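You operate a simulated robot arm through the tools that you are given. There is no shell and no other tool.

You run a simulated two-armed robot. Do the job below in one go: nothing can be reset, and whatever is moved stays where it is left.

TASK
Pick up the red air prop with one hand, pass it to the other hand and put it on the blue mat. Set down upright: red air prop.

It is judged by the outcome, as a careful person would: the job done as asked, and still so three seconds after it is handed in. It fails if anything else is knocked over, pushed out of place, dropped, spilled or broken.

THE ROBOT
Two 6-joint arms with two-finger grippers on one trunk, on a base that drives. Base frame: it is fixed to the floor where the robot stands at the start and does not move with it; the origin is under the middle of the robot, x ahead of it, y to its left, z up. Units: m, rad, N and s.
The left shoulder is at the start at [0.06, 0.143, 0.8], the right one opposite. With the tool pointing down near the work surface each hand reaches from about 0.2 to 0.7 m from the robot's upright axis, wherever it stands, measured 20 degrees to its own side. Places, roughly: blue mat [-0.8, 3.8, 0.8]; red air prop [0, 3.75, 0.75]. Payload 2.45 kg a hand.
Tool frame (each hand has its own): the origin (TCP) lies between the finger pads and is the grasp point; the fingertips stand 0.026 m ahead of it; z points along the fingers, y is the line along which they close. The gripper opens to 0.096 m. The gripper's body begins 0.069 m behind the TCP.
Orientation is that of the tool frame in the base frame, as [roll, pitch, yaw] about the fixed x, y, z axes, in that order (R = Rz(yaw) Ry(pitch) Rx(roll)). With the fingers straight down and closing along the base's y, the tool's x points along the base's -x, its y along +y and its z along -z.

THE INTERFACE
- The arms move only by the tool play_rows. It takes "left_commands", "right_commands" or both (then of equal length, played together; a hand with none holds still); each is a list of rows, each an object of numbers (a shift or turn left out is 0, a gripper value left out holds the last): "hand": the finger opening in cm, from 0 to 9.6; "tx", "ty", "tz": the shift along the base's x, y, z in cm; "wx", "wy", "wz": the turn, a rotation vector about the base's x, y, z in degrees. In form: [{"hand": .., "tx": .., "ty": .., "tz": .., "wx": .., "wy": .., "wz": ..}, ...]. A call has 1 to 20 rows; each row shifts and turns the commanded pose from where the row before left it. A row lasts 0.2 s, in which the tool goes at most 0.05 m and 0.15 rad; a call with a longer step from one row to the next is refused whole, and so is a gripper value outside its range. A pose out of reach is approached as far as the arm can. The call stops where the force on the tool passes 40 N (or 10 N more than at its start, if that is more) or the arm is blocked; 0.2 s more then pass. Each finger halts on what it meets, pressing with about 42 N; the grip force reading is that of the motor and also rises with nothing between the fingers. The clock runs only during rows and for 0.2 s after the last one: add rows that do not move to give the fingers time. It gives the time, the measured TCP pose, the force on the tool (base axes), the opening and the grip force at its end, in the units of the frame above (readings bear some noise), with the torque about the TCP (base axes, N m) and any sound that the robot's microphone picked up.
- Cameras (640 x 400 px; columns grow to the right, rows downward): "scene" is now at [0.1446, -0.0104, 1.4098]; the picture's right is [-0.02, -1.00, 0.00], its down [-0.63, 0.01, -0.77] and it looks along [0.77, -0.02, -0.63] (base axes); focal length 282 px, centre (320, 200). "left" rides on the left gripper at [0.082, -0.003, -0.098] in its tool frame; the picture's right is [0.04, 1.00, 0.00], its down [-0.73, 0.03, -0.68] and it looks along [-0.68, 0.03, 0.73] (tool axes); focal length 256 px, centre (320, 200). "right" rides on the right gripper at [0.082, 0.003, -0.098] in its tool frame; the picture's right is [-0.04, 1.00, 0.00], its down [-0.73, -0.03, -0.68] and it looks along [-0.68, -0.03, 0.73] (tool axes); focal length 256 px, centre (320, 200). There is no depth. A picture from a camera that has moved, and an enlarged one, comes with that camera's place and axes in the base frame and with its lens. The place of the scene camera against the robot may be out by one fixed shift of up to 0.018 m in any direction.
- capture(camera): a new picture of that camera. No time passes.
- lift_body(by): slides the trunk up (or, below 0, down) by that many m; the arms and the scene camera ride with it, the base frame stays. It gives what a move gives, with no picture.
- base_move(legs): drives the robot by 1 to 6 legs, each [ahead, turn to the left] in m and rad, along the robot's own axes; the way and the turn of a leg run together, so that a leg with both is an arc; at most 1.5 m and 3.142 rad a leg. The arms and the cameras ride along, it lands a little off, and it stops where it bumps. It gives what a move gives.
- pan_tilt(pan, tilt): turns the head with the scene camera to pan (to the left, within 1.501 rad either way) and tilt (down, from -0.506 to 1.204), counted from straight ahead of the robot. It gives what a move gives.
- inspect(camera, box): a new picture of the part [left, top, right, bottom] of that camera's present view, enlarged. No time passes.
- hand_in(): hands the job in; it is judged then, once.

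Nothing tells you exact positions but the pictures and the camera data. Unless the task says otherwise, let go and move clear before handing in.

The tools are called as name(argument=value, ...) on one line, values as JSON. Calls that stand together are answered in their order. play_rows: Moves the arms, as the interface text tells. Its arguments: {"type":"object","properties":{"left_commands":{"type":"array","items":{"type":"object","properties":{"hand":{"type":"number"},"tx":{"type":"number"},"ty":{"type":"number"},"tz":{"type":"number"},"wx":{"type":"number"},"wy":{"type":"number"},"wz":{"type":"number"}}}},"right_commands":{"type":"array","items":{"type":"object","properties":{"hand":{"type":"number"},"tx":{"type":"number"},"ty":{"type":"number"},"tz":{"type":"number"},"wx":{"type":"number"},"wy":{"type":"number"},"wz":{"type":"number"}}}}},"required":[]} The other tools are called the same way: lift_body (by) slides the trunk up or down; base_move (legs) drives the base; pan_tilt (pan, tilt) turns the head that bears the scene camera; capture (camera) takes a picture; inspect (camera, box) takes an enlarged picture of a part of a camera's view; hand_in () hands the job in.

At the start:

```text
time: 0.0
left_tcp_pos: [0.4829, 0.1831, 1.1094]
left_ee_rot: [3.141, 0.003, 3.14]
left_contact_force: [0.1, -0.1, -0.3]
left_ft_torque: [0.0, -0.02, 0.03]
left_gripper_width: 0.0961
left_gripper_force: 0.2
right_tcp_pos: [0.4692, -0.1901, 1.0681]
right_ee_rot: [3.141, 0.0, 3.141]
right_contact_force: [0.5, 0.0, 0.2]
right_ft_torque: [-0.01, -0.01, 0.02]
right_gripper_width: 0.0962
right_gripper_force: 0.1
trunk travel left (down, up): [-0.425, 0.165]
robot x, y, heading: [-0.0025, 0.0028, -0.002]
head pan, tilt: [-0.021, 0.684]
```

scene: 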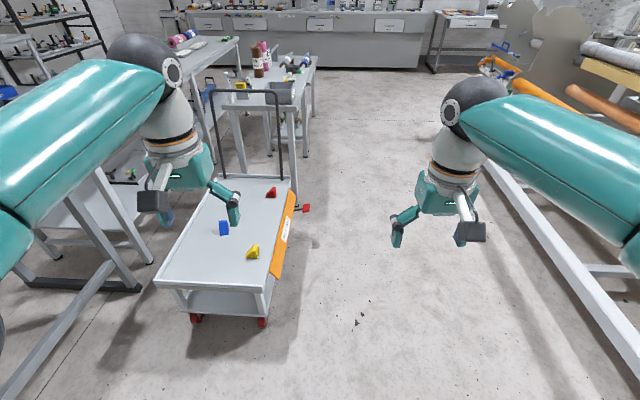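
right: 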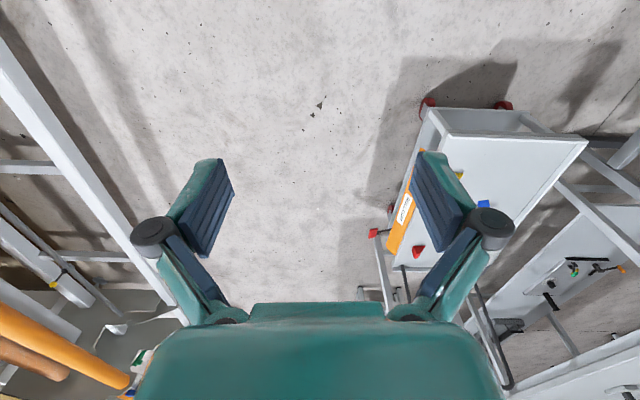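
left: 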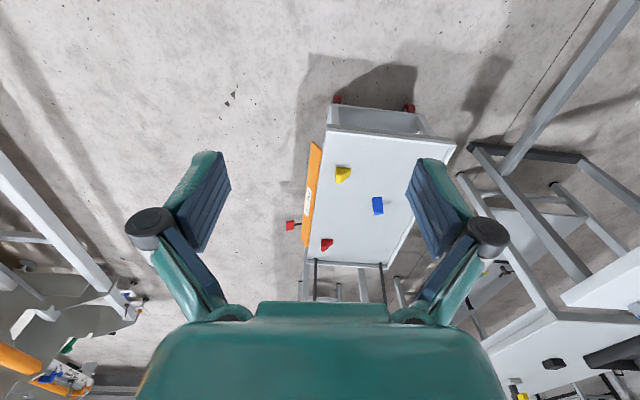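

I see a cart with small blocks ahead-left and a workshop around it; the prop and mat should be about 3.8 m to my left. I'll turn the head left to look that way before driving.

pan_tilt(pan=1.5, tilt=0.35)

capture(camera="scene")

```text
time: 1.6
left_tcp_pos: [0.4829, 0.1834, 1.1097]
left_ee_rot: [3.141, 0.003, 3.14]
left_contact_force: [-0.4, -0.1, 0.1]
left_ft_torque: [-0.02, 0.02, 0.02]
left_gripper_width: 0.096
left_gripper_force: 0.0
right_tcp_pos: [0.4696, -0.191, 1.0685]
right_ee_rot: [3.141, 0.001, 3.141]
right_contact_force: [0.6, 0.5, 0.3]
right_ft_torque: [-0.02, 0.06, 0.03]
right_gripper_width: 0.0959
right_gripper_force: 0.0
trunk travel left (down, up): [-0.425, 0.165]
robot x, y, heading: [0.0002, 0.0026, -0.004]
head pan, tilt: [1.499, 0.351]
```

```text
taken
camera scene: at [0.0659, 0.0843, 1.4399], right [1.0, -0.07, 0.0], down [-0.03, -0.34, -0.94], along [0.07, 0.94, -0.34], focal length 282 px, centre (320, 200)
```

scene: 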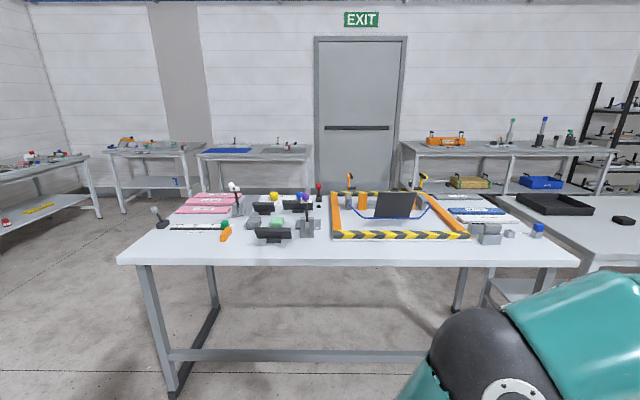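

A large bench stands directly to my left, and behind it a farther bench with a blue mat. I'll zoom in on that farther bench to find the prop.

inspect(camera="scene", box=[190, 120, 330, 208])

inspect(camera="scene", box=[100, 120, 330, 264])

inspect(camera="scene", box=[310, 120, 640, 326])

```text
4.55 times, centred on (260, 164) of scene
camera zoom: at [0.0659, 0.0843, 1.4399], right [1.0, -0.07, 0.0], down [-0.03, -0.34, -0.94], along [0.07, 0.94, -0.34], focal length 1282 px, centre (593, 364)
```

zoom: 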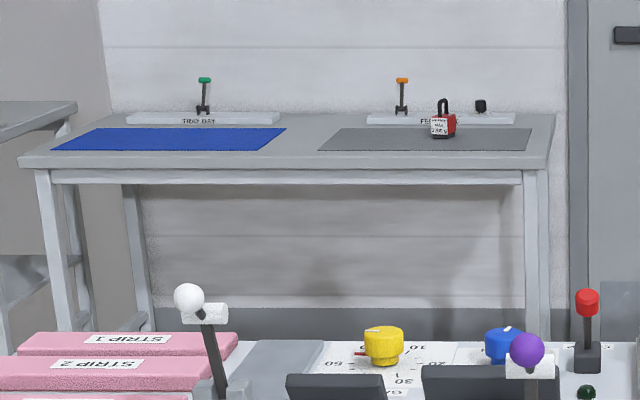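

```text
2.78 times, centred on (215, 192) of scene
camera zoom: at [0.0659, 0.0843, 1.4399], right [1.0, -0.07, 0.0], down [-0.03, -0.34, -0.94], along [0.07, 0.94, -0.34], focal length 784 px, centre (612, 222)
```

zoom: 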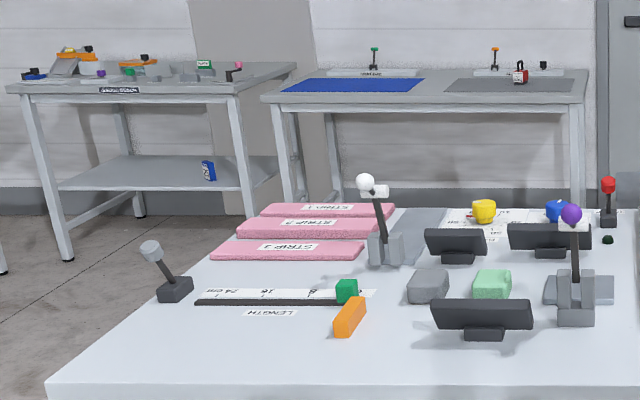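

```text
1.94 times, centred on (475, 223) of scene
camera zoom: at [0.0659, 0.0843, 1.4399], right [1.0, -0.07, 0.0], down [-0.03, -0.34, -0.94], along [0.07, 0.94, -0.34], focal length 547 px, centre (19, 155)
```

zoom: 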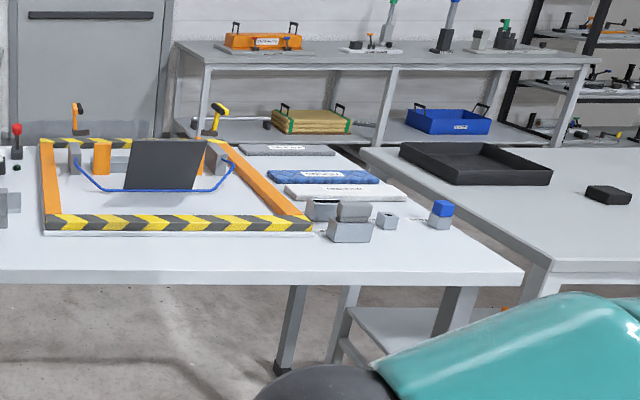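

The prop looks like the red item with a dark loop handle on the gray pad at the right of the far bench, with the blue mat on the left. The near bench spans about x -0.7 to 1.2 and y 1.05 to 2.1, so I'll go around its left end, turning first and checking the way.

base_move(legs=[[0, 1.57]])

capture(camera="scene")

```text
time: 5.5
left_tcp_pos: [-0.0817, 0.5184, 1.1091]
left_ee_rot: [-3.141, 0.001, -1.774]
left_contact_force: [-0.1, 0.2, -0.8]
left_ft_torque: [-0.02, -0.03, 0.01]
left_gripper_width: 0.0961
left_gripper_force: 0.0
right_tcp_pos: [0.2819, 0.4288, 1.0705]
right_ee_rot: [-3.14, 0.0, -1.773]
right_contact_force: [-0.2, 0.8, 0.2]
right_ft_torque: [-0.09, -0.04, 0.02]
right_gripper_width: 0.0959
right_gripper_force: 0.0
trunk travel left (down, up): [-0.425, 0.165]
robot x, y, heading: [0.06, -0.0077, 1.408]
head pan, tilt: [1.499, 0.351]
stopped in leg 1: the robot was blocked; the commanded pose is now the measured one
```

```text
taken
camera scene: at [-0.0255, 0.0674, 1.4396], right [0.24, 0.97, 0.0], down [0.34, -0.08, -0.94], along [-0.91, 0.22, -0.35], focal length 282 px, centre (320, 200)
```

scene: 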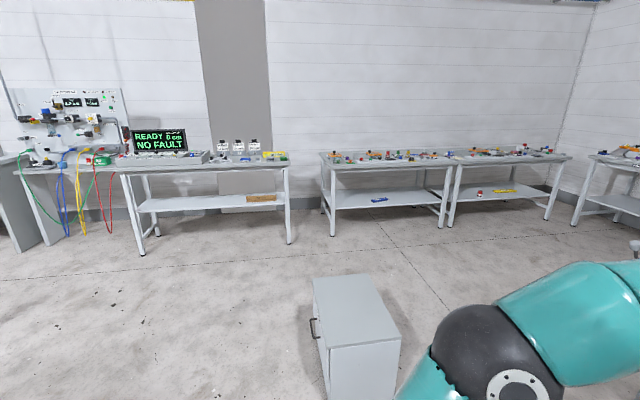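

The turn was blocked at a heading of 1.41, and a low cabinet stands to the left. I'll look around close to the robot to see what it bumped.

pan_tilt(pan=1.5, tilt=1.1)

capture(camera="scene")

pan_tilt(pan=0.0, tilt=0.9)

capture(camera="scene")

pan_tilt(pan=-1.5, tilt=0.8)

capture(camera="scene")

capture(camera="left")

capture(camera="right")

```text
time: 6.6
left_tcp_pos: [-0.0792, 0.516, 1.1092]
left_ee_rot: [-3.138, 0.003, -1.775]
left_contact_force: [-0.9, -0.1, 0.8]
left_ft_torque: [-0.04, 0.0, -0.01]
left_gripper_width: 0.096
left_gripper_force: 0.1
right_tcp_pos: [0.283, 0.4265, 1.07]
right_ee_rot: [3.14, 0.002, -1.774]
right_contact_force: [-0.7, -0.1, 0.7]
right_ft_torque: [0.0, -0.01, 0.01]
right_gripper_width: 0.0958
right_gripper_force: 0.1
trunk travel left (down, up): [-0.425, 0.165]
robot x, y, heading: [0.0585, -0.0085, 1.407]
head pan, tilt: [1.499, 1.1]
```

```text
taken
camera scene: at [0.0052, 0.0582, 1.3786], right [0.24, 0.97, 0.0], down [0.87, -0.21, -0.45], along [-0.44, 0.11, -0.89], focal length 282 px, centre (320, 200)
```

scene: 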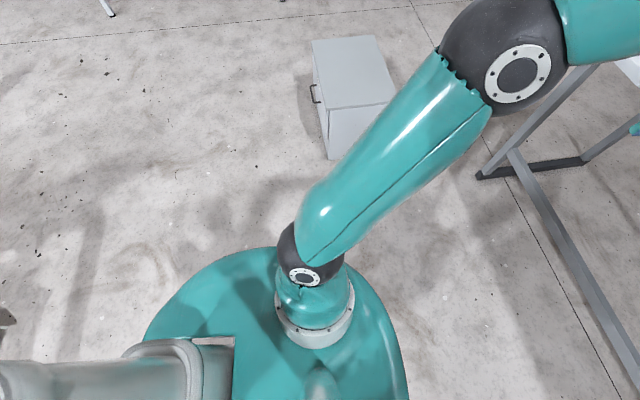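

```text
time: 8.2
left_tcp_pos: [-0.0792, 0.5158, 1.1096]
left_ee_rot: [-3.138, 0.003, -1.774]
left_contact_force: [0.5, -0.5, -0.4]
left_ft_torque: [0.01, 0.01, 0.02]
left_gripper_width: 0.096
left_gripper_force: 0.1
right_tcp_pos: [0.2839, 0.4273, 1.0701]
right_ee_rot: [3.14, 0.002, -1.773]
right_contact_force: [0.2, 0.1, 0.4]
right_ft_torque: [-0.01, 0.02, -0.01]
right_gripper_width: 0.0959
right_gripper_force: 0.0
trunk travel left (down, up): [-0.425, 0.165]
robot x, y, heading: [0.0575, -0.0071, 1.397]
head pan, tilt: [0.0, 0.901]
```

```text
taken
camera scene: at [0.0792, 0.1177, 1.3923], right [0.99, -0.17, 0.0], down [-0.13, -0.77, -0.62], along [0.1, 0.61, -0.78], focal length 282 px, centre (320, 200)
```

scene: 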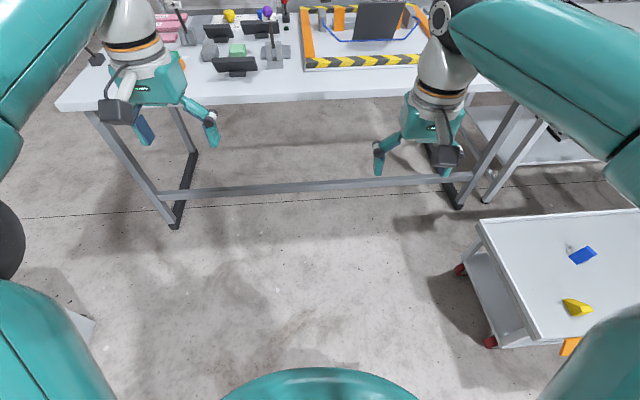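

```text
time: 9.8
left_tcp_pos: [-0.08, 0.5161, 1.1109]
left_ee_rot: [-3.139, 0.003, -1.774]
left_contact_force: [0.2, 0.2, 0.3]
left_ft_torque: [-0.01, 0.01, 0.01]
left_gripper_width: 0.0958
left_gripper_force: 0.1
right_tcp_pos: [0.2827, 0.4265, 1.0703]
right_ee_rot: [3.141, 0.002, -1.774]
right_contact_force: [0.1, 0.5, 0.0]
right_ft_torque: [0.01, -0.05, -0.02]
right_gripper_width: 0.0959
right_gripper_force: 0.1
trunk travel left (down, up): [-0.425, 0.165]
robot x, y, heading: [0.0573, -0.0086, 1.402]
head pan, tilt: [-1.499, 0.799]
```

```text
taken
camera scene: at [0.147, 0.0356, 1.4003], right [-0.1, -1.0, 0.0], down [-0.71, 0.07, -0.7], along [0.69, -0.07, -0.72], focal length 282 px, centre (320, 200)
```

scene: 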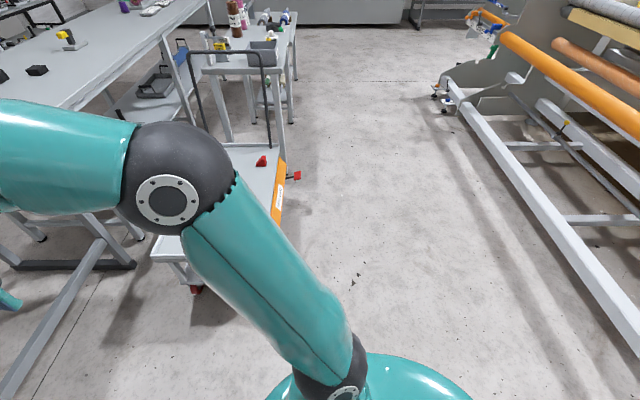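

```text
taken
camera left: at [-0.0933, 0.4348, 1.2078], right [-0.99, 0.16, 0.0], down [0.12, 0.72, 0.68], along [0.11, 0.67, -0.73], focal length 256 px, centre (320, 200)
```

left: 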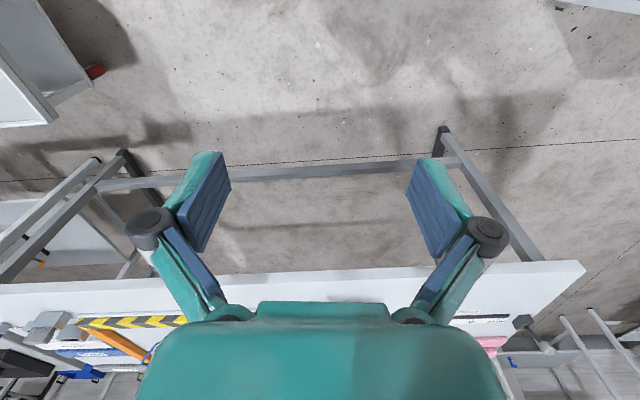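

```text
taken
camera right: at [0.2648, 0.3474, 1.1684], right [-0.97, 0.24, 0.0], down [0.18, 0.71, 0.68], along [0.16, 0.66, -0.73], focal length 256 px, centre (320, 200)
```

right: 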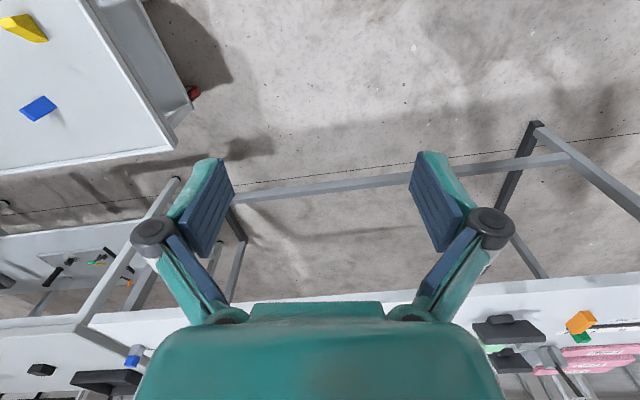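

Nothing obvious touches the robot: the cabinet is about 0.9 m away and the cart lies below the arms. I'll try a small further turn to see whether it is really blocked.

base_move(legs=[[0, 0.3]])

capture(camera="scene")

```text
time: 11.3
left_tcp_pos: [-0.2281, 0.4505, 1.1115]
left_ee_rot: [-3.14, 0.003, -1.474]
left_contact_force: [0.8, -0.3, -0.2]
left_ft_torque: [-0.03, -0.01, -0.02]
left_gripper_width: 0.096
left_gripper_force: 0.1
right_tcp_pos: [0.1441, 0.472, 1.0711]
right_ee_rot: [3.141, 0.001, -1.473]
right_contact_force: [0.4, -0.7, 0.3]
right_ft_torque: [-0.02, -0.02, -0.01]
right_gripper_width: 0.0958
right_gripper_force: 0.0
trunk travel left (down, up): [-0.425, 0.165]
robot x, y, heading: [0.0722, -0.0117, 1.703]
head pan, tilt: [-1.499, 0.799]
```

```text
taken
camera scene: at [0.1405, 0.0596, 1.4003], right [0.2, -0.98, 0.0], down [-0.7, -0.14, -0.7], along [0.68, 0.14, -0.72], focal length 282 px, centre (320, 200)
```

scene: 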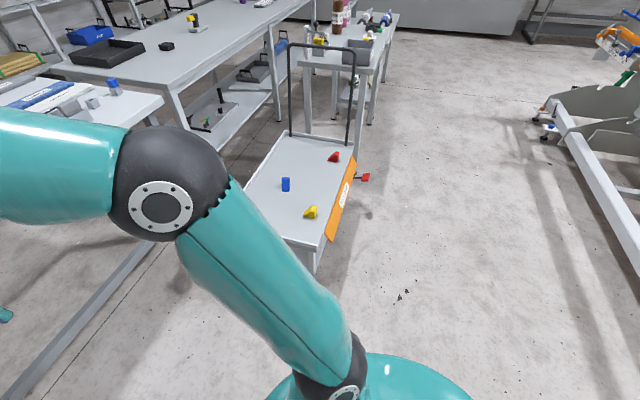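

This time the turn went through to a heading of 1.70. I'll continue turning left toward -x in moderate steps and look at the route past the cabinet.

base_move(legs=[[0, 0.6]])

pan_tilt(pan=0.3, tilt=0.6)

capture(camera="scene")

pan_tilt(pan=1.5, tilt=0.6)

capture(camera="scene")

```text
time: 13.5
left_tcp_pos: [-0.4349, 0.2018, 1.1112]
left_ee_rot: [-3.139, 0.004, -0.876]
left_contact_force: [0.5, -0.2, -0.1]
left_ft_torque: [-0.03, 0.0, -0.07]
left_gripper_width: 0.0959
left_gripper_force: 0.0
right_tcp_pos: [-0.1372, 0.4306, 1.07]
right_ee_rot: [-3.14, 0.0, -0.875]
right_contact_force: [-0.4, 1.0, 0.4]
right_ft_torque: [0.01, -0.05, 0.0]
right_gripper_width: 0.0961
right_gripper_force: 0.0
trunk travel left (down, up): [-0.425, 0.165]
robot x, y, heading: [0.0903, 0.0096, 2.3]
head pan, tilt: [-1.499, 0.799]
```

```text
time: 15.3
left_tcp_pos: [-0.4345, 0.2009, 1.1109]
left_ee_rot: [-3.139, 0.004, -0.878]
left_contact_force: [-0.9, 0.7, 1.1]
left_ft_torque: [0.02, 0.01, -0.01]
left_gripper_width: 0.0961
left_gripper_force: 0.0
right_tcp_pos: [-0.1373, 0.4302, 1.0711]
right_ee_rot: [3.141, 0.001, -0.877]
right_contact_force: [-0.5, -0.4, 0.8]
right_ft_torque: [0.04, 0.01, 0.0]
right_gripper_width: 0.0959
right_gripper_force: 0.2
trunk travel left (down, up): [-0.425, 0.165]
robot x, y, heading: [0.0921, 0.0053, 2.293]
head pan, tilt: [0.3, 0.6]
```

```text
taken
camera scene: at [-0.0282, 0.0906, 1.4171], right [0.52, 0.85, 0.0], down [0.48, -0.29, -0.82], along [-0.71, 0.43, -0.57], focal length 282 px, centre (320, 200)
```

scene: 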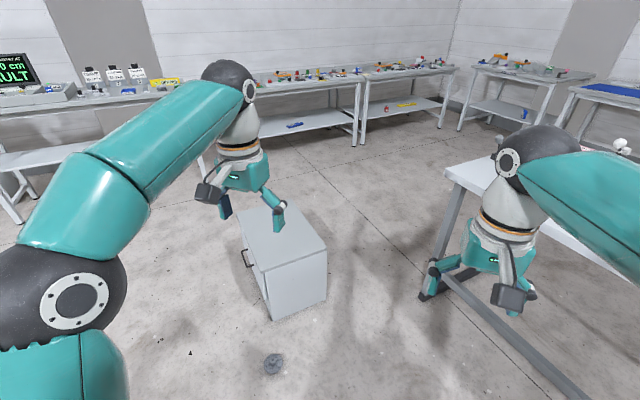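

```text
time: 16.7
left_tcp_pos: [-0.4337, 0.2013, 1.1112]
left_ee_rot: [-3.14, 0.003, -0.878]
left_contact_force: [-0.4, 0.1, 0.1]
left_ft_torque: [-0.03, 0.01, 0.01]
left_gripper_width: 0.0959
left_gripper_force: 0.0
right_tcp_pos: [-0.1395, 0.4298, 1.0714]
right_ee_rot: [3.141, 0.002, -0.876]
right_contact_force: [0.5, -0.1, -0.4]
right_ft_torque: [0.01, -0.02, -0.01]
right_gripper_width: 0.0958
right_gripper_force: 0.1
trunk travel left (down, up): [-0.425, 0.165]
robot x, y, heading: [0.0928, 0.011, 2.297]
head pan, tilt: [1.499, 0.6]
```

```text
taken
camera scene: at [-0.0228, -0.009, 1.4171], right [-0.61, 0.79, 0.0], down [0.45, 0.34, -0.83], along [-0.65, -0.5, -0.56], focal length 282 px, centre (320, 200)
```

scene: 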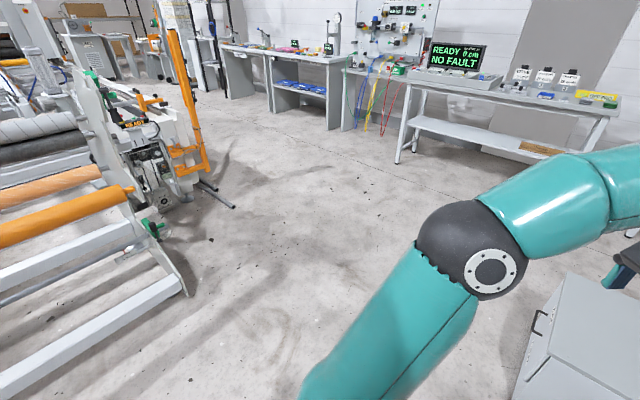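

The bench end is near x -0.74, the cabinet spans about x -1.43 to -0.92 and y 0.34 to 0.68, and tables stand at about x -2.5. I'll drive south of the cabinet, then north along x about -1.95.

base_move(legs=[[0, 1.16]])

pan_tilt(pan=0.0, tilt=0.6)

capture(camera="scene")

```text
time: 20.4
left_tcp_pos: [-0.2922, -0.3955, 1.1115]
left_ee_rot: [-3.139, 0.004, 0.287]
left_contact_force: [0.8, -0.5, 0.2]
left_ft_torque: [0.0, 0.0, 0.0]
left_gripper_width: 0.096
left_gripper_force: 0.0
right_tcp_pos: [-0.3845, -0.0328, 1.0718]
right_ee_rot: [3.141, 0.002, 0.288]
right_contact_force: [0.9, 1.0, -0.4]
right_ft_torque: [0.01, 0.03, 0.0]
right_gripper_width: 0.0961
right_gripper_force: 0.0
trunk travel left (down, up): [-0.425, 0.165]
robot x, y, heading: [0.0764, 0.0549, -2.829]
head pan, tilt: [1.499, 0.6]
```

```text
time: 22.0
left_tcp_pos: [-0.2934, -0.3953, 1.1106]
left_ee_rot: [-3.141, 0.003, 0.286]
left_contact_force: [0.4, -0.2, -0.2]
left_ft_torque: [0.02, 0.0, 0.02]
left_gripper_width: 0.0964
left_gripper_force: 0.0
right_tcp_pos: [-0.3846, -0.0316, 1.072]
right_ee_rot: [3.14, 0.002, 0.289]
right_contact_force: [0.9, 1.0, -0.3]
right_ft_torque: [0.02, 0.0, 0.01]
right_gripper_width: 0.096
right_gripper_force: 0.0
trunk travel left (down, up): [-0.425, 0.165]
robot x, y, heading: [0.0764, 0.0548, -2.823]
head pan, tilt: [0.0, 0.6]
```

```text
taken
camera scene: at [-0.0666, 0.0015, 1.4171], right [-0.31, 0.95, 0.0], down [0.54, 0.18, -0.82], along [-0.78, -0.26, -0.57], focal length 282 px, centre (320, 200)
```

scene: 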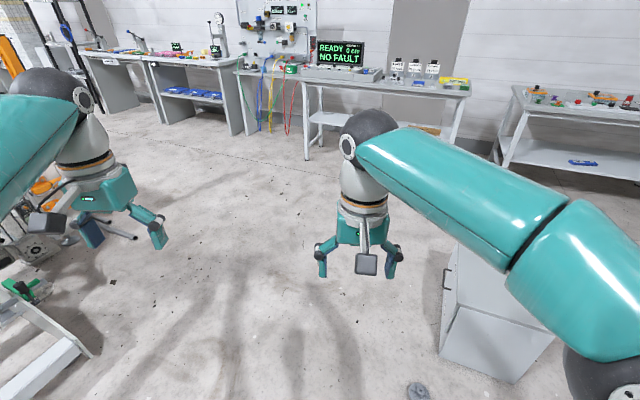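

The floor ahead is clear with the cabinet on the right. I'll drive 1.05 m, then turn right toward the west corridor.

base_move(legs=[[1.05, 0]])

capture(camera="scene")

```text
time: 27.5
left_tcp_pos: [-1.2959, -0.7215, 1.1107]
left_ee_rot: [-3.141, 0.005, 0.285]
left_contact_force: [0.7, -0.4, -0.6]
left_ft_torque: [0.02, 0.01, -0.02]
left_gripper_width: 0.096
left_gripper_force: 0.0
right_tcp_pos: [-1.3866, -0.3593, 1.0711]
right_ee_rot: [3.138, 0.0, 0.286]
right_contact_force: [-0.7, 0.2, -1.4]
right_ft_torque: [-0.01, 0.0, 0.03]
right_gripper_width: 0.0962
right_gripper_force: 0.0
trunk travel left (down, up): [-0.425, 0.165]
robot x, y, heading: [-0.9237, -0.2695, -2.827]
head pan, tilt: [0.0, 0.6]
```

```text
taken
camera scene: at [-1.0681, -0.3254, 1.417], right [-0.31, 0.95, 0.0], down [0.54, 0.18, -0.82], along [-0.78, -0.26, -0.57], focal length 282 px, centre (320, 200)
```

scene: 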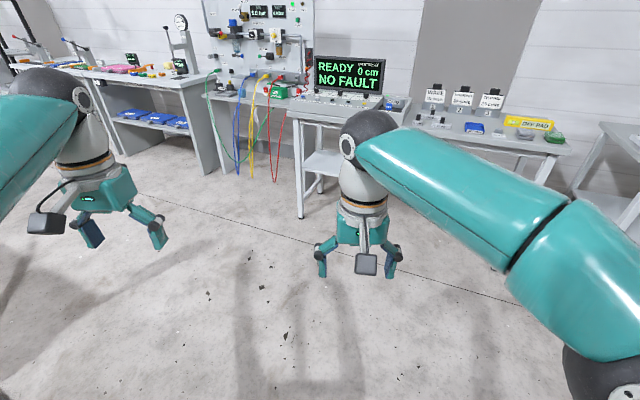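

The corridor between the cabinet and the west tables (near edge about x -2.7) is wide enough. I'll turn right, drive to about (-2.0, -0.07), then turn north.

base_move(legs=[[0, -0.5], [1.07, 0], [0, -1.38]])

capture(camera="scene")

```text
time: 38.0
left_tcp_pos: [-2.3438, 0.3793, 1.1144]
left_ee_rot: [-3.14, 0.003, -1.478]
left_contact_force: [0.6, -0.5, -1.0]
left_ft_torque: [-0.01, 0.06, -0.01]
left_gripper_width: 0.0961
left_gripper_force: 0.1
right_tcp_pos: [-1.9699, 0.4009, 1.0717]
right_ee_rot: [3.139, -0.001, -1.477]
right_contact_force: [0.2, -0.8, 0.8]
right_ft_torque: [0.0, 0.06, -0.01]
right_gripper_width: 0.096
right_gripper_force: 0.0
trunk travel left (down, up): [-0.425, 0.165]
robot x, y, heading: [-2.0255, -0.0794, 1.662]
head pan, tilt: [0.0, 0.6]
stopped in leg 3: the robot was blocked; the commanded pose is now the measured one
```

```text
taken
camera scene: at [-2.0401, 0.0609, 1.4171], right [1.0, 0.09, 0.0], down [0.05, -0.56, -0.82], along [-0.08, 0.82, -0.57], focal length 282 px, centre (320, 200)
```

scene: 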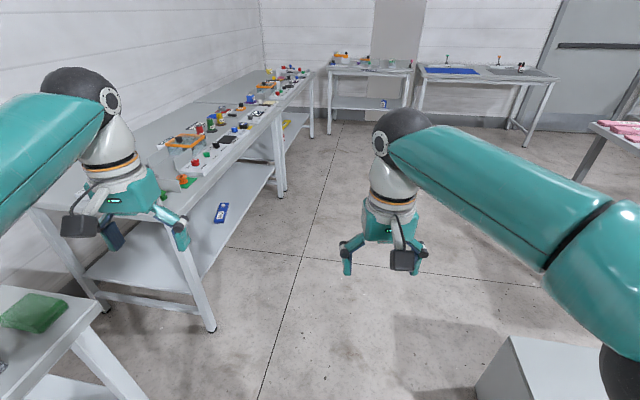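

I'm in the corridor facing north, and the target bench with the blue mat is visible ahead. I'll trim the heading slightly and drive north 1.4 m.

base_move(legs=[[0, -0.14], [1.4, 0]])

capture(camera="scene")

```text
time: 45.7
left_tcp_pos: [-2.2063, 1.8168, 1.1118]
left_ee_rot: [-3.14, 0.004, -1.621]
left_contact_force: [0.1, 0.5, -0.2]
left_ft_torque: [-0.02, -0.02, 0.0]
left_gripper_width: 0.0961
left_gripper_force: 0.1
right_tcp_pos: [-1.8331, 1.7836, 1.0719]
right_ee_rot: [3.14, -0.001, -1.62]
right_contact_force: [0.4, 0.9, 0.9]
right_ft_torque: [0.03, -0.02, -0.03]
right_gripper_width: 0.0961
right_gripper_force: 0.1
trunk travel left (down, up): [-0.425, 0.165]
robot x, y, heading: [-1.9553, 1.3173, 1.517]
head pan, tilt: [0.0, 0.6]
```

```text
taken
camera scene: at [-1.9496, 1.4584, 1.417], right [1.0, -0.05, 0.0], down [-0.03, -0.57, -0.82], along [0.04, 0.82, -0.57], focal length 282 px, centre (320, 200)
```

scene: 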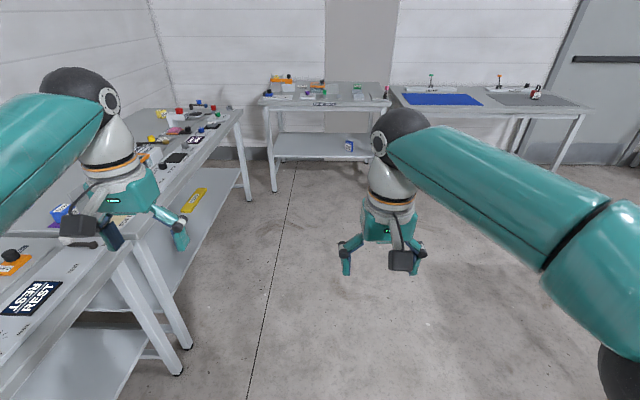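

The bench ahead has the blue mat at left and the red prop on the gray pad at right; its near edge is around y 3.45. I'll drive north to y about 2.67, then turn east along the aisle.

base_move(legs=[[1.38, 0], [0, -0.75], [0, -0.75]])

capture(camera="scene")

```text
time: 56.8
left_tcp_pos: [-1.4397, 3.0293, 1.1161]
left_ee_rot: [3.141, 0.002, -3.011]
left_contact_force: [0.5, -0.7, -0.3]
left_ft_torque: [0.05, 0.03, 0.0]
left_gripper_width: 0.0959
left_gripper_force: 0.1
right_tcp_pos: [-1.4069, 2.6572, 1.0738]
right_ee_rot: [3.14, -0.002, -3.009]
right_contact_force: [-0.7, -0.4, 0.0]
right_ft_torque: [0.02, 0.02, 0.02]
right_gripper_width: 0.096
right_gripper_force: 0.0
trunk travel left (down, up): [-0.425, 0.165]
robot x, y, heading: [-1.8944, 2.747, 0.091]
head pan, tilt: [0.0, 0.6]
stopped in leg 3: the robot was blocked; the commanded pose is now the measured one
```

```text
taken
camera scene: at [-1.7498, 2.7542, 1.417], right [0.1, -1.0, 0.0], down [-0.56, -0.05, -0.82], along [0.82, 0.08, -0.57], focal length 282 px, centre (320, 200)
```

scene: 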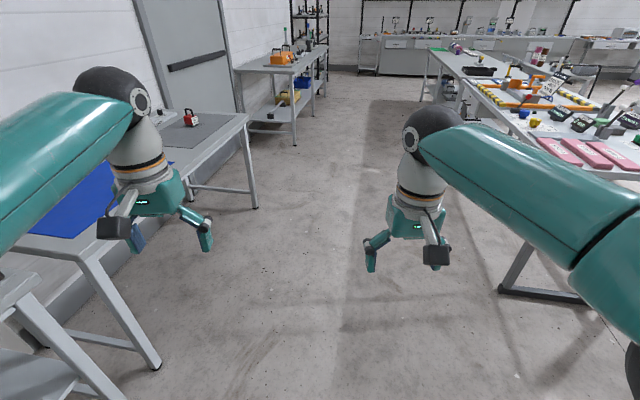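

The aisle is clear. I'll drive east to about x -0.3 so the prop will be slightly to my right when I face the bench, then turn left to face it.

base_move(legs=[[0, -0.1], [1.4, 0], [0.18, 0], [0, 0.78], [0, 0.78]])

capture(camera="scene")

```text
time: 69.4
left_tcp_pos: [-0.4057, 3.2752, 1.1132]
left_ee_rot: [-3.138, 0.003, -1.821]
left_contact_force: [-0.5, 1.2, -0.3]
left_ft_torque: [-0.02, -0.06, 0.01]
left_gripper_width: 0.096
left_gripper_force: 0.0
right_tcp_pos: [-0.0477, 3.1692, 1.0735]
right_ee_rot: [-3.14, -0.001, -1.817]
right_contact_force: [-0.8, 0.5, -0.5]
right_ft_torque: [-0.05, -0.03, 0.03]
right_gripper_width: 0.0961
right_gripper_force: 0.1
trunk travel left (down, up): [-0.425, 0.165]
robot x, y, heading: [-0.2637, 2.7283, 1.327]
head pan, tilt: [0.0, 0.6]
stopped in leg 5: the robot was blocked; the commanded pose is now the measured one
```

```text
taken
camera scene: at [-0.229, 2.8665, 1.4168], right [0.97, -0.25, 0.0], down [-0.14, -0.55, -0.82], along [0.2, 0.8, -0.57], focal length 282 px, centre (320, 200)
```

scene: 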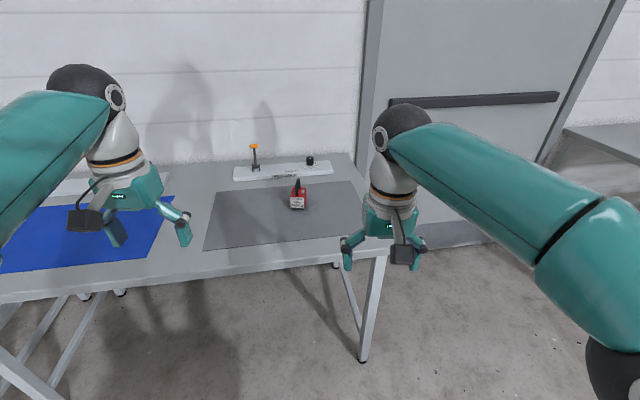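

I'm in front of the bench and the prop stands on the gray pad slightly right of center. I'll zoom in on it and square up the heading.

inspect(camera="scene", box=[250, 165, 346, 225])

base_move(legs=[[0, 0.24]])

capture(camera="scene")

```text
6.67 times, centred on (298, 195) of scene
camera zoom: at [-0.229, 2.8665, 1.4168], right [0.97, -0.25, 0.0], down [-0.14, -0.55, -0.82], along [0.2, 0.8, -0.57], focal length 1881 px, centre (467, 233)
```

zoom: 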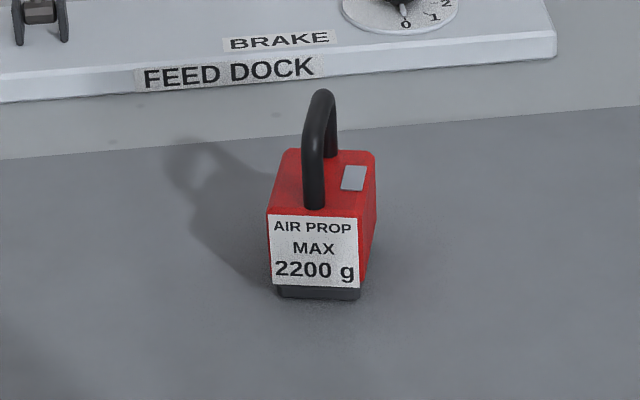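

```text
time: 70.8
left_tcp_pos: [-0.5303, 3.2232, 1.1149]
left_ee_rot: [-3.139, 0.005, -1.58]
left_contact_force: [0.6, 0.7, 0.0]
left_ft_torque: [0.03, 0.01, -0.02]
left_gripper_width: 0.096
left_gripper_force: 0.1
right_tcp_pos: [-0.1583, 3.2063, 1.0749]
right_ee_rot: [3.141, 0.001, -1.575]
right_contact_force: [0.5, 0.4, 0.3]
right_ft_torque: [-0.04, -0.02, 0.01]
right_gripper_width: 0.0961
right_gripper_force: 0.0
trunk travel left (down, up): [-0.425, 0.165]
robot x, y, heading: [-0.2557, 2.7308, 1.561]
head pan, tilt: [0.0, 0.6]
```

```text
taken
camera scene: at [-0.2524, 2.8685, 1.4171], right [1.0, -0.01, 0.0], down [0.0, -0.57, -0.82], along [0.01, 0.82, -0.57], focal length 282 px, centre (320, 200)
```

scene: 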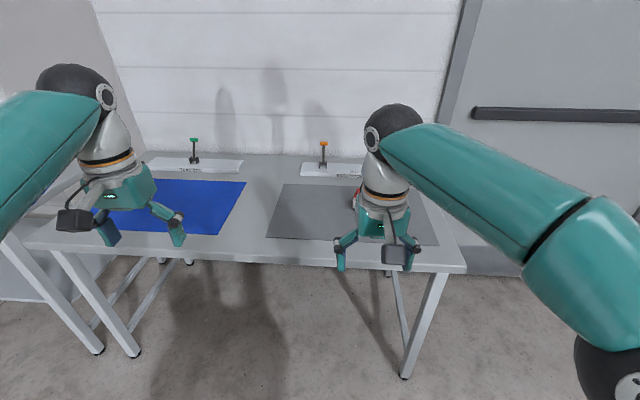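

The prop is a red block with a black loop handle, rotated about 15 degrees clockwise seen from above. I'll look down at the gap between my trunk and the bench edge before driving closer.

pan_tilt(pan=0.0, tilt=1.2)

capture(camera="scene")

capture(camera="right")

capture(camera="left")

```text
time: 71.8
left_tcp_pos: [-0.5306, 3.2234, 1.1161]
left_ee_rot: [-3.141, 0.004, -1.579]
left_contact_force: [0.6, 0.5, -0.2]
left_ft_torque: [0.01, -0.01, 0.03]
left_gripper_width: 0.096
left_gripper_force: 0.2
right_tcp_pos: [-0.157, 3.2048, 1.074]
right_ee_rot: [-3.141, 0.0, -1.576]
right_contact_force: [0.7, -0.2, -0.2]
right_ft_torque: [0.0, 0.02, -0.02]
right_gripper_width: 0.0959
right_gripper_force: 0.1
trunk travel left (down, up): [-0.425, 0.165]
robot x, y, heading: [-0.2531, 2.7275, 1.56]
head pan, tilt: [0.0, 1.201]
```

```text
taken
camera scene: at [-0.2528, 2.8359, 1.3725], right [1.0, -0.01, 0.0], down [-0.01, -0.93, -0.36], along [0.0, 0.36, -0.93], focal length 282 px, centre (320, 200)
```

scene: 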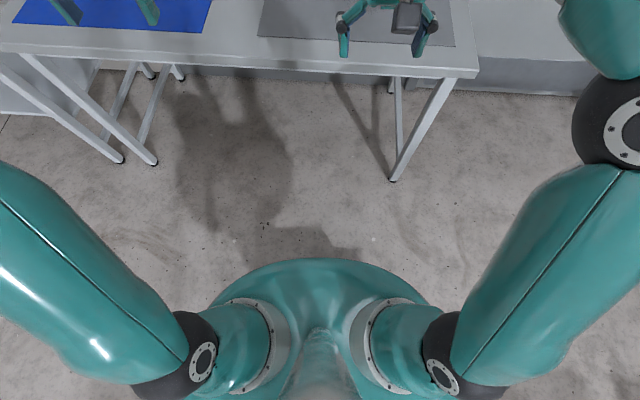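

```text
taken
camera right: at [-0.1613, 3.1244, 1.1733], right [-1.0, 0.05, 0.0], down [0.03, 0.73, 0.68], along [0.03, 0.68, -0.73], focal length 256 px, centre (320, 200)
```

right: 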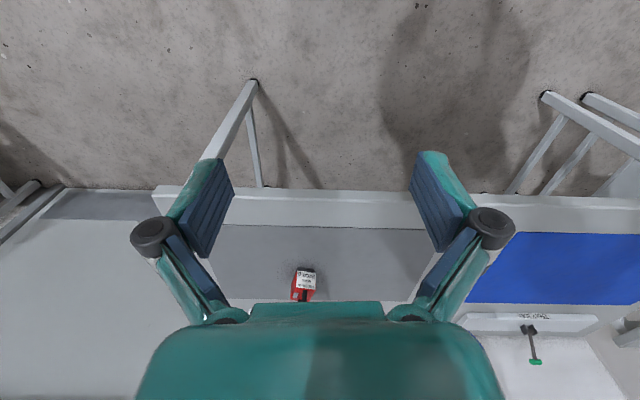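

```text
taken
camera left: at [-0.5294, 3.1407, 1.2133], right [-1.0, -0.03, 0.0], down [-0.02, 0.73, 0.68], along [-0.02, 0.68, -0.73], focal length 256 px, centre (320, 200)
```

left: 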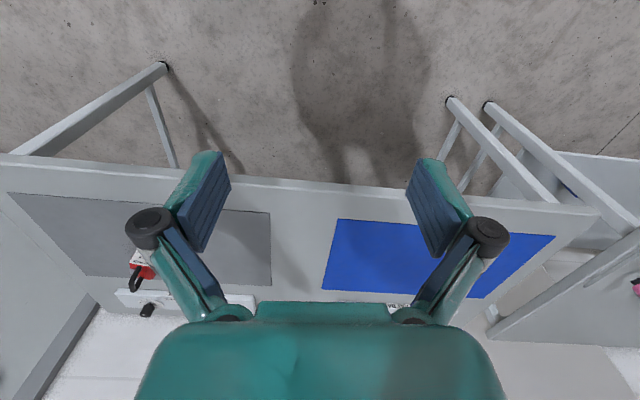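

The trunk front reaches about 0.25 m ahead of the axis and the bench edge is near y 3.48, so standing at y about 3.16 is safe. Standing at x about -0.4 should put both the prop (right hand) and the mat (left hand) in reach, so I'll drive there.

base_move(legs=[[0, 0.32], [0.455, 0], [0, -0.31]])

pan_tilt(pan=0.0, tilt=0.9)

capture(camera="scene")

capture(camera="right")

capture(camera="left")

```text
time: 76.8
left_tcp_pos: [-0.6725, 3.6567, 1.1154]
left_ee_rot: [-3.141, 0.005, -1.577]
left_contact_force: [0.2, -0.2, -0.5]
left_ft_torque: [0.0, 0.02, -0.03]
left_gripper_width: 0.0957
left_gripper_force: 0.0
right_tcp_pos: [-0.298, 3.6406, 1.0744]
right_ee_rot: [3.141, 0.001, -1.572]
right_contact_force: [-0.3, 0.2, 0.3]
right_ft_torque: [-0.02, 0.01, 0.01]
right_gripper_width: 0.096
right_gripper_force: 0.1
trunk travel left (down, up): [-0.425, 0.165]
robot x, y, heading: [-0.4062, 3.1632, 1.567]
head pan, tilt: [0.0, 1.201]
```

```text
time: 77.5
left_tcp_pos: [-0.6713, 3.6561, 1.1158]
left_ee_rot: [-3.14, 0.005, -1.577]
left_contact_force: [-0.5, -0.9, -0.2]
left_ft_torque: [0.01, -0.01, -0.02]
left_gripper_width: 0.0961
left_gripper_force: 0.0
right_tcp_pos: [-0.2988, 3.6405, 1.0745]
right_ee_rot: [-3.141, 0.0, -1.572]
right_contact_force: [-0.1, 0.7, -0.1]
right_ft_torque: [-0.01, 0.01, -0.02]
right_gripper_width: 0.0959
right_gripper_force: 0.1
trunk travel left (down, up): [-0.425, 0.165]
robot x, y, heading: [-0.4085, 3.1661, 1.568]
head pan, tilt: [0.0, 0.901]
```

```text
taken
camera scene: at [-0.4095, 3.2901, 1.3922], right [1.0, 0.0, 0.0], down [0.0, -0.78, -0.62], along [0.0, 0.62, -0.78], focal length 282 px, centre (320, 200)
```

scene: 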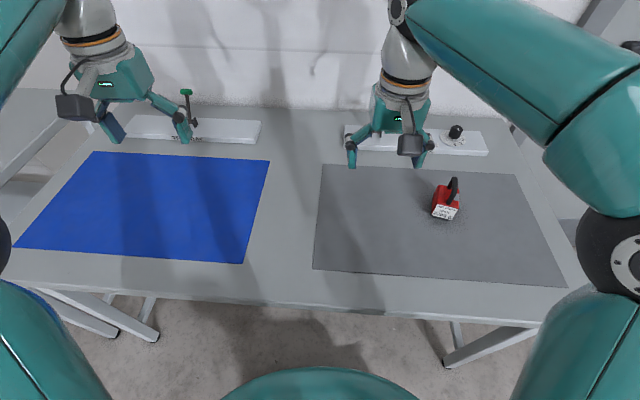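

```text
taken
camera right: at [-0.3016, 3.5594, 1.1738], right [-1.0, 0.04, 0.0], down [0.03, 0.73, 0.68], along [0.03, 0.68, -0.73], focal length 256 px, centre (320, 200)
```

right: 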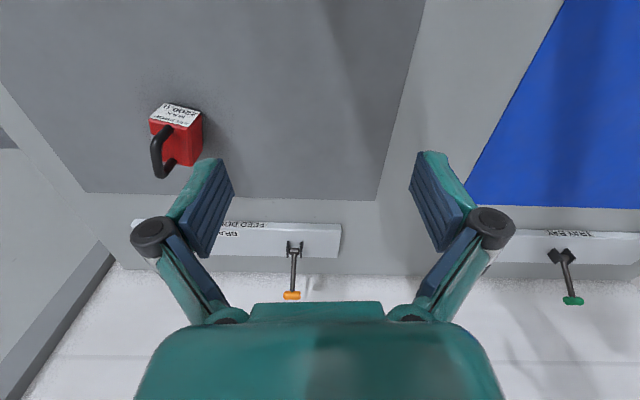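

```text
taken
camera left: at [-0.6697, 3.5742, 1.2136], right [-1.0, -0.04, 0.0], down [-0.03, 0.73, 0.68], along [-0.02, 0.68, -0.73], focal length 256 px, centre (320, 200)
```

left: 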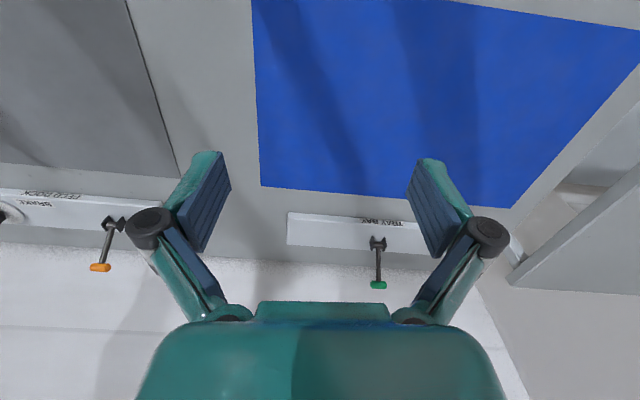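

Now I have both the prop and the mat in good view. I'll zoom in on the prop with the scene and right cameras to measure it.

inspect(camera="scene", box=[408, 165, 488, 225])

inspect(camera="right", box=[130, 90, 226, 190])

```text
6.67 times, centred on (448, 195) of scene
camera zoom: at [-0.4095, 3.2901, 1.3922], right [1.0, 0.0, 0.0], down [0.0, -0.78, -0.62], along [0.0, 0.62, -0.78], focal length 1881 px, centre (-533, 233)
```

zoom: 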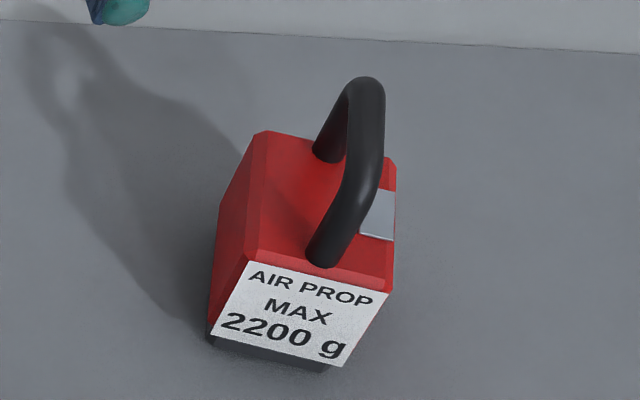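

```text
4.00 times, centred on (178, 140) of right
camera zoom: at [-0.3016, 3.5594, 1.1738], right [-1.0, 0.04, 0.0], down [0.03, 0.73, 0.68], along [0.03, 0.68, -0.73], focal length 1024 px, centre (888, 440)
```

zoom: 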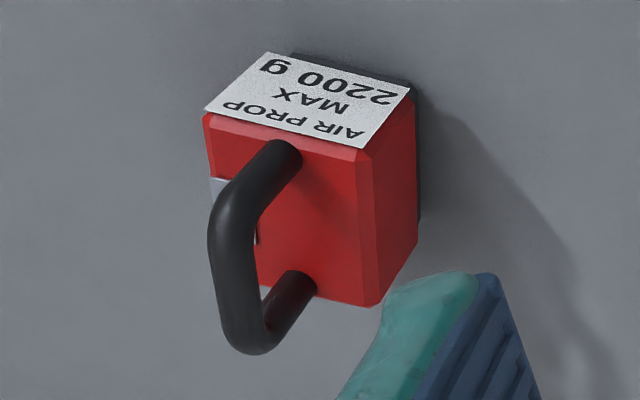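

The prop is about 5 cm wide, 8 cm deep and 7 cm tall, with a front-to-back loop handle rising about 5.5 cm, centered near (-0.08, 3.74) and turned about -20 degrees. The right hand will grip the body from the right with a tilted tool and the left will then take the handle from above, so I'll first swing the right hand up to the right of the prop and look.

play_rows(right_commands=[{"tx": 3.4, "ty": 0.8, "wz": 7.8, "hand": 9.6}, {"tx": 3.4, "ty": 0.8, "wz": 7.8}, {"tx": 3.4, "ty": 0.8, "wz": 7.8}, {"tx": 3.4, "ty": 0.8, "wz": 7.8}, {"tx": 3.4, "ty": 0.8, "wz": 7.8}, {"tx": 3.4, "ty": 0.8, "wz": 7.8}, {"tx": 3.4, "ty": 0.8, "wz": 7.8}, {"tx": 3.4, "ty": 0.8, "wz": 7.8}, {"tx": 3.4, "ty": 0.8, "wz": 7.8}, {}, {}])

capture(camera="right")

capture(camera="scene")

```text
time: 80.0
left_tcp_pos: [-0.6719, 3.6562, 1.116]
left_ee_rot: [-3.141, 0.004, -1.576]
left_contact_force: [-0.1, -0.2, -0.4]
left_ft_torque: [0.0, -0.04, 0.01]
left_gripper_width: 0.0961
left_gripper_force: 0.0
right_tcp_pos: [0.0017, 3.7012, 1.067]
right_ee_rot: [-3.139, 0.0, -0.346]
right_contact_force: [0.0, -0.7, -0.3]
right_ft_torque: [0.0, 0.0, 0.02]
right_gripper_width: 0.0961
right_gripper_force: 0.0
right hand out of reach, approached as far as the arm can: row 9
trunk travel left (down, up): [-0.425, 0.165]
robot x, y, heading: [-0.4054, 3.1618, 1.561]
head pan, tilt: [0.0, 0.901]
```

```text
taken
camera right: at [0.0771, 3.6696, 1.1651], right [-0.38, -0.93, 0.0], down [-0.68, 0.28, 0.68], along [-0.63, 0.26, -0.73], focal length 256 px, centre (320, 200)
```

right: 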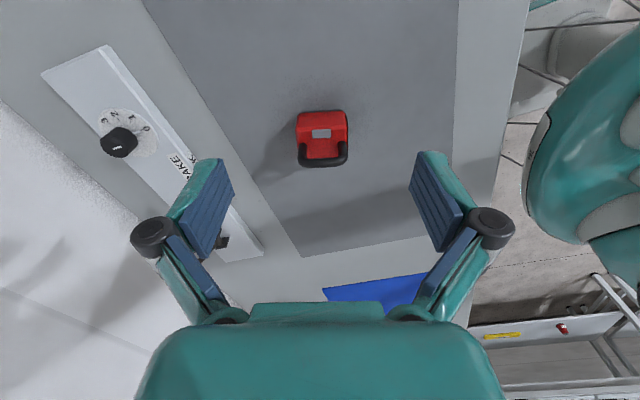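

```text
taken
camera scene: at [-0.4092, 3.2895, 1.3924], right [1.0, 0.0, 0.0], down [0.0, -0.78, -0.62], along [0.0, 0.62, -0.78], focal length 282 px, centre (320, 200)
```

scene: 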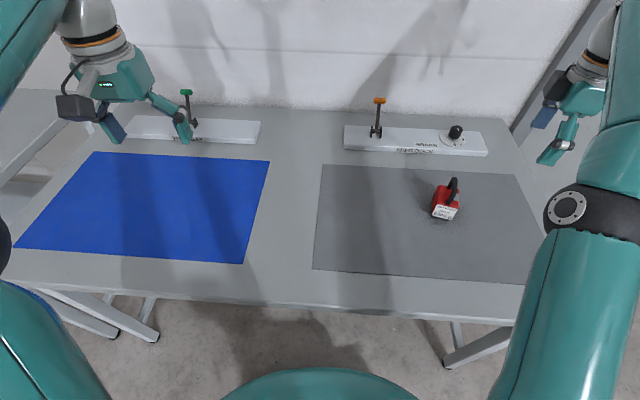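

The right arm just reached its limit here, so I'll later move the base about 0.25 m to the right for the pick. First I'll zoom on the prop from this second wrist viewpoint to pin down its position.

inspect(camera="right", box=[272, 85, 372, 185])

```text
4.00 times, centred on (322, 135) of right
camera zoom: at [0.0771, 3.6696, 1.1651], right [-0.38, -0.93, 0.0], down [-0.68, 0.28, 0.68], along [-0.63, 0.26, -0.73], focal length 1024 px, centre (312, 460)
```

zoom: 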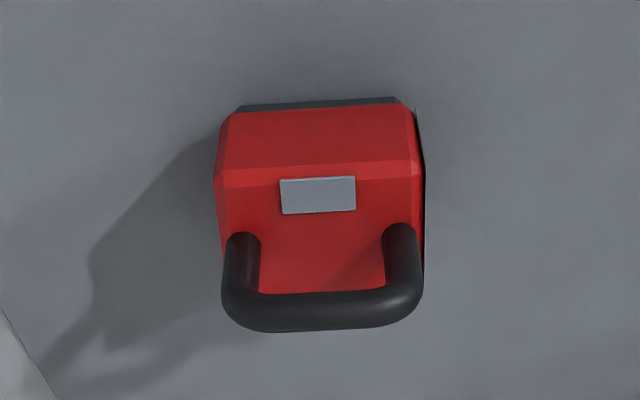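

From the two wrist views the handle legs are at about (-0.080, 3.761) and (-0.097, 3.711), the body top is near z 0.864 and the handle bar near z 0.908; the pad is about z 0.80. I'll back off and shift the base to about x -0.15 so the tilted right-hand grasp is within reach.

base_move(legs=[[0, 0.6], [-0.45, 0], [0, -0.6]])

capture(camera="scene")

```text
time: 81.5
left_tcp_pos: [-0.8132, 3.5451, 1.1167]
left_ee_rot: [-3.139, 0.005, -1.247]
left_contact_force: [-0.1, 0.3, 0.2]
left_ft_torque: [0.02, 0.0, 0.01]
left_gripper_width: 0.096
left_gripper_force: 0.0
right_tcp_pos: [-0.1919, 3.8044, 1.0687]
right_ee_rot: [-3.136, 0.004, -0.019]
right_contact_force: [0.3, 0.1, 0.0]
right_ft_torque: [-0.01, -0.02, 0.01]
right_gripper_width: 0.096
right_gripper_force: 0.1
trunk travel left (down, up): [-0.425, 0.165]
robot x, y, heading: [-0.392, 3.1633, 1.897]
head pan, tilt: [0.0, 0.901]
stopped in leg 1: the robot was blocked; the commanded pose is now the measured one
```

```text
taken
camera scene: at [-0.4378, 3.2861, 1.3924], right [0.95, 0.32, 0.0], down [0.25, -0.74, -0.62], along [-0.2, 0.59, -0.78], focal length 282 px, centre (320, 200)
```

scene: 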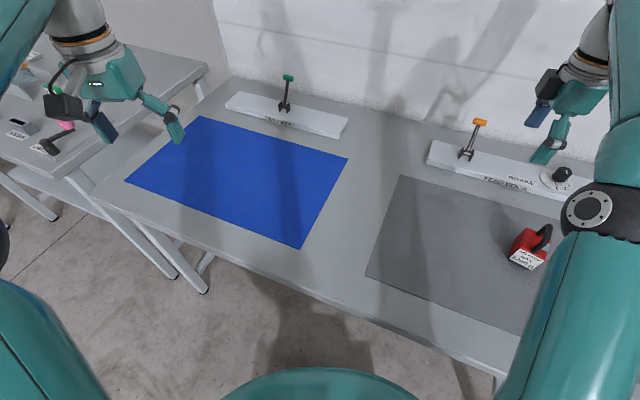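

The turn stopped partway, as several turns have done, with no contact felt. I'll reverse first for clearance, then finish the shift to the right.

base_move(legs=[[-0.25, 0], [0, 0.25], [-0.28, 0]])

capture(camera="scene")

```text
time: 85.3
left_tcp_pos: [-0.7402, 3.0728, 1.122]
left_ee_rot: [-3.137, 0.014, -1.003]
left_contact_force: [0.6, -2.9, 1.4]
left_ft_torque: [0.23, 0.02, 0.02]
left_gripper_width: 0.096
left_gripper_force: 0.0
right_tcp_pos: [-0.2006, 3.4755, 1.0748]
right_ee_rot: [-3.13, 0.001, 0.225]
right_contact_force: [1.3, -2.0, 2.3]
right_ft_torque: [0.2, 0.09, -0.03]
right_gripper_width: 0.0961
right_gripper_force: 0.2
trunk travel left (down, up): [-0.425, 0.165]
robot x, y, heading: [-0.2373, 2.8175, 2.096]
head pan, tilt: [0.0, 0.901]
stopped in leg 3: the robot was blocked; the commanded pose is now the measured one
```

```text
taken
camera scene: at [-0.306, 2.9195, 1.3936], right [0.86, 0.5, 0.0], down [0.39, -0.67, -0.63], along [-0.32, 0.54, -0.78], focal length 282 px, centre (320, 200)
```

scene: 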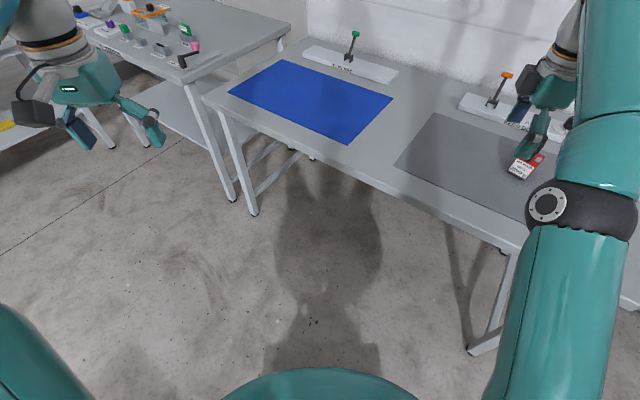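

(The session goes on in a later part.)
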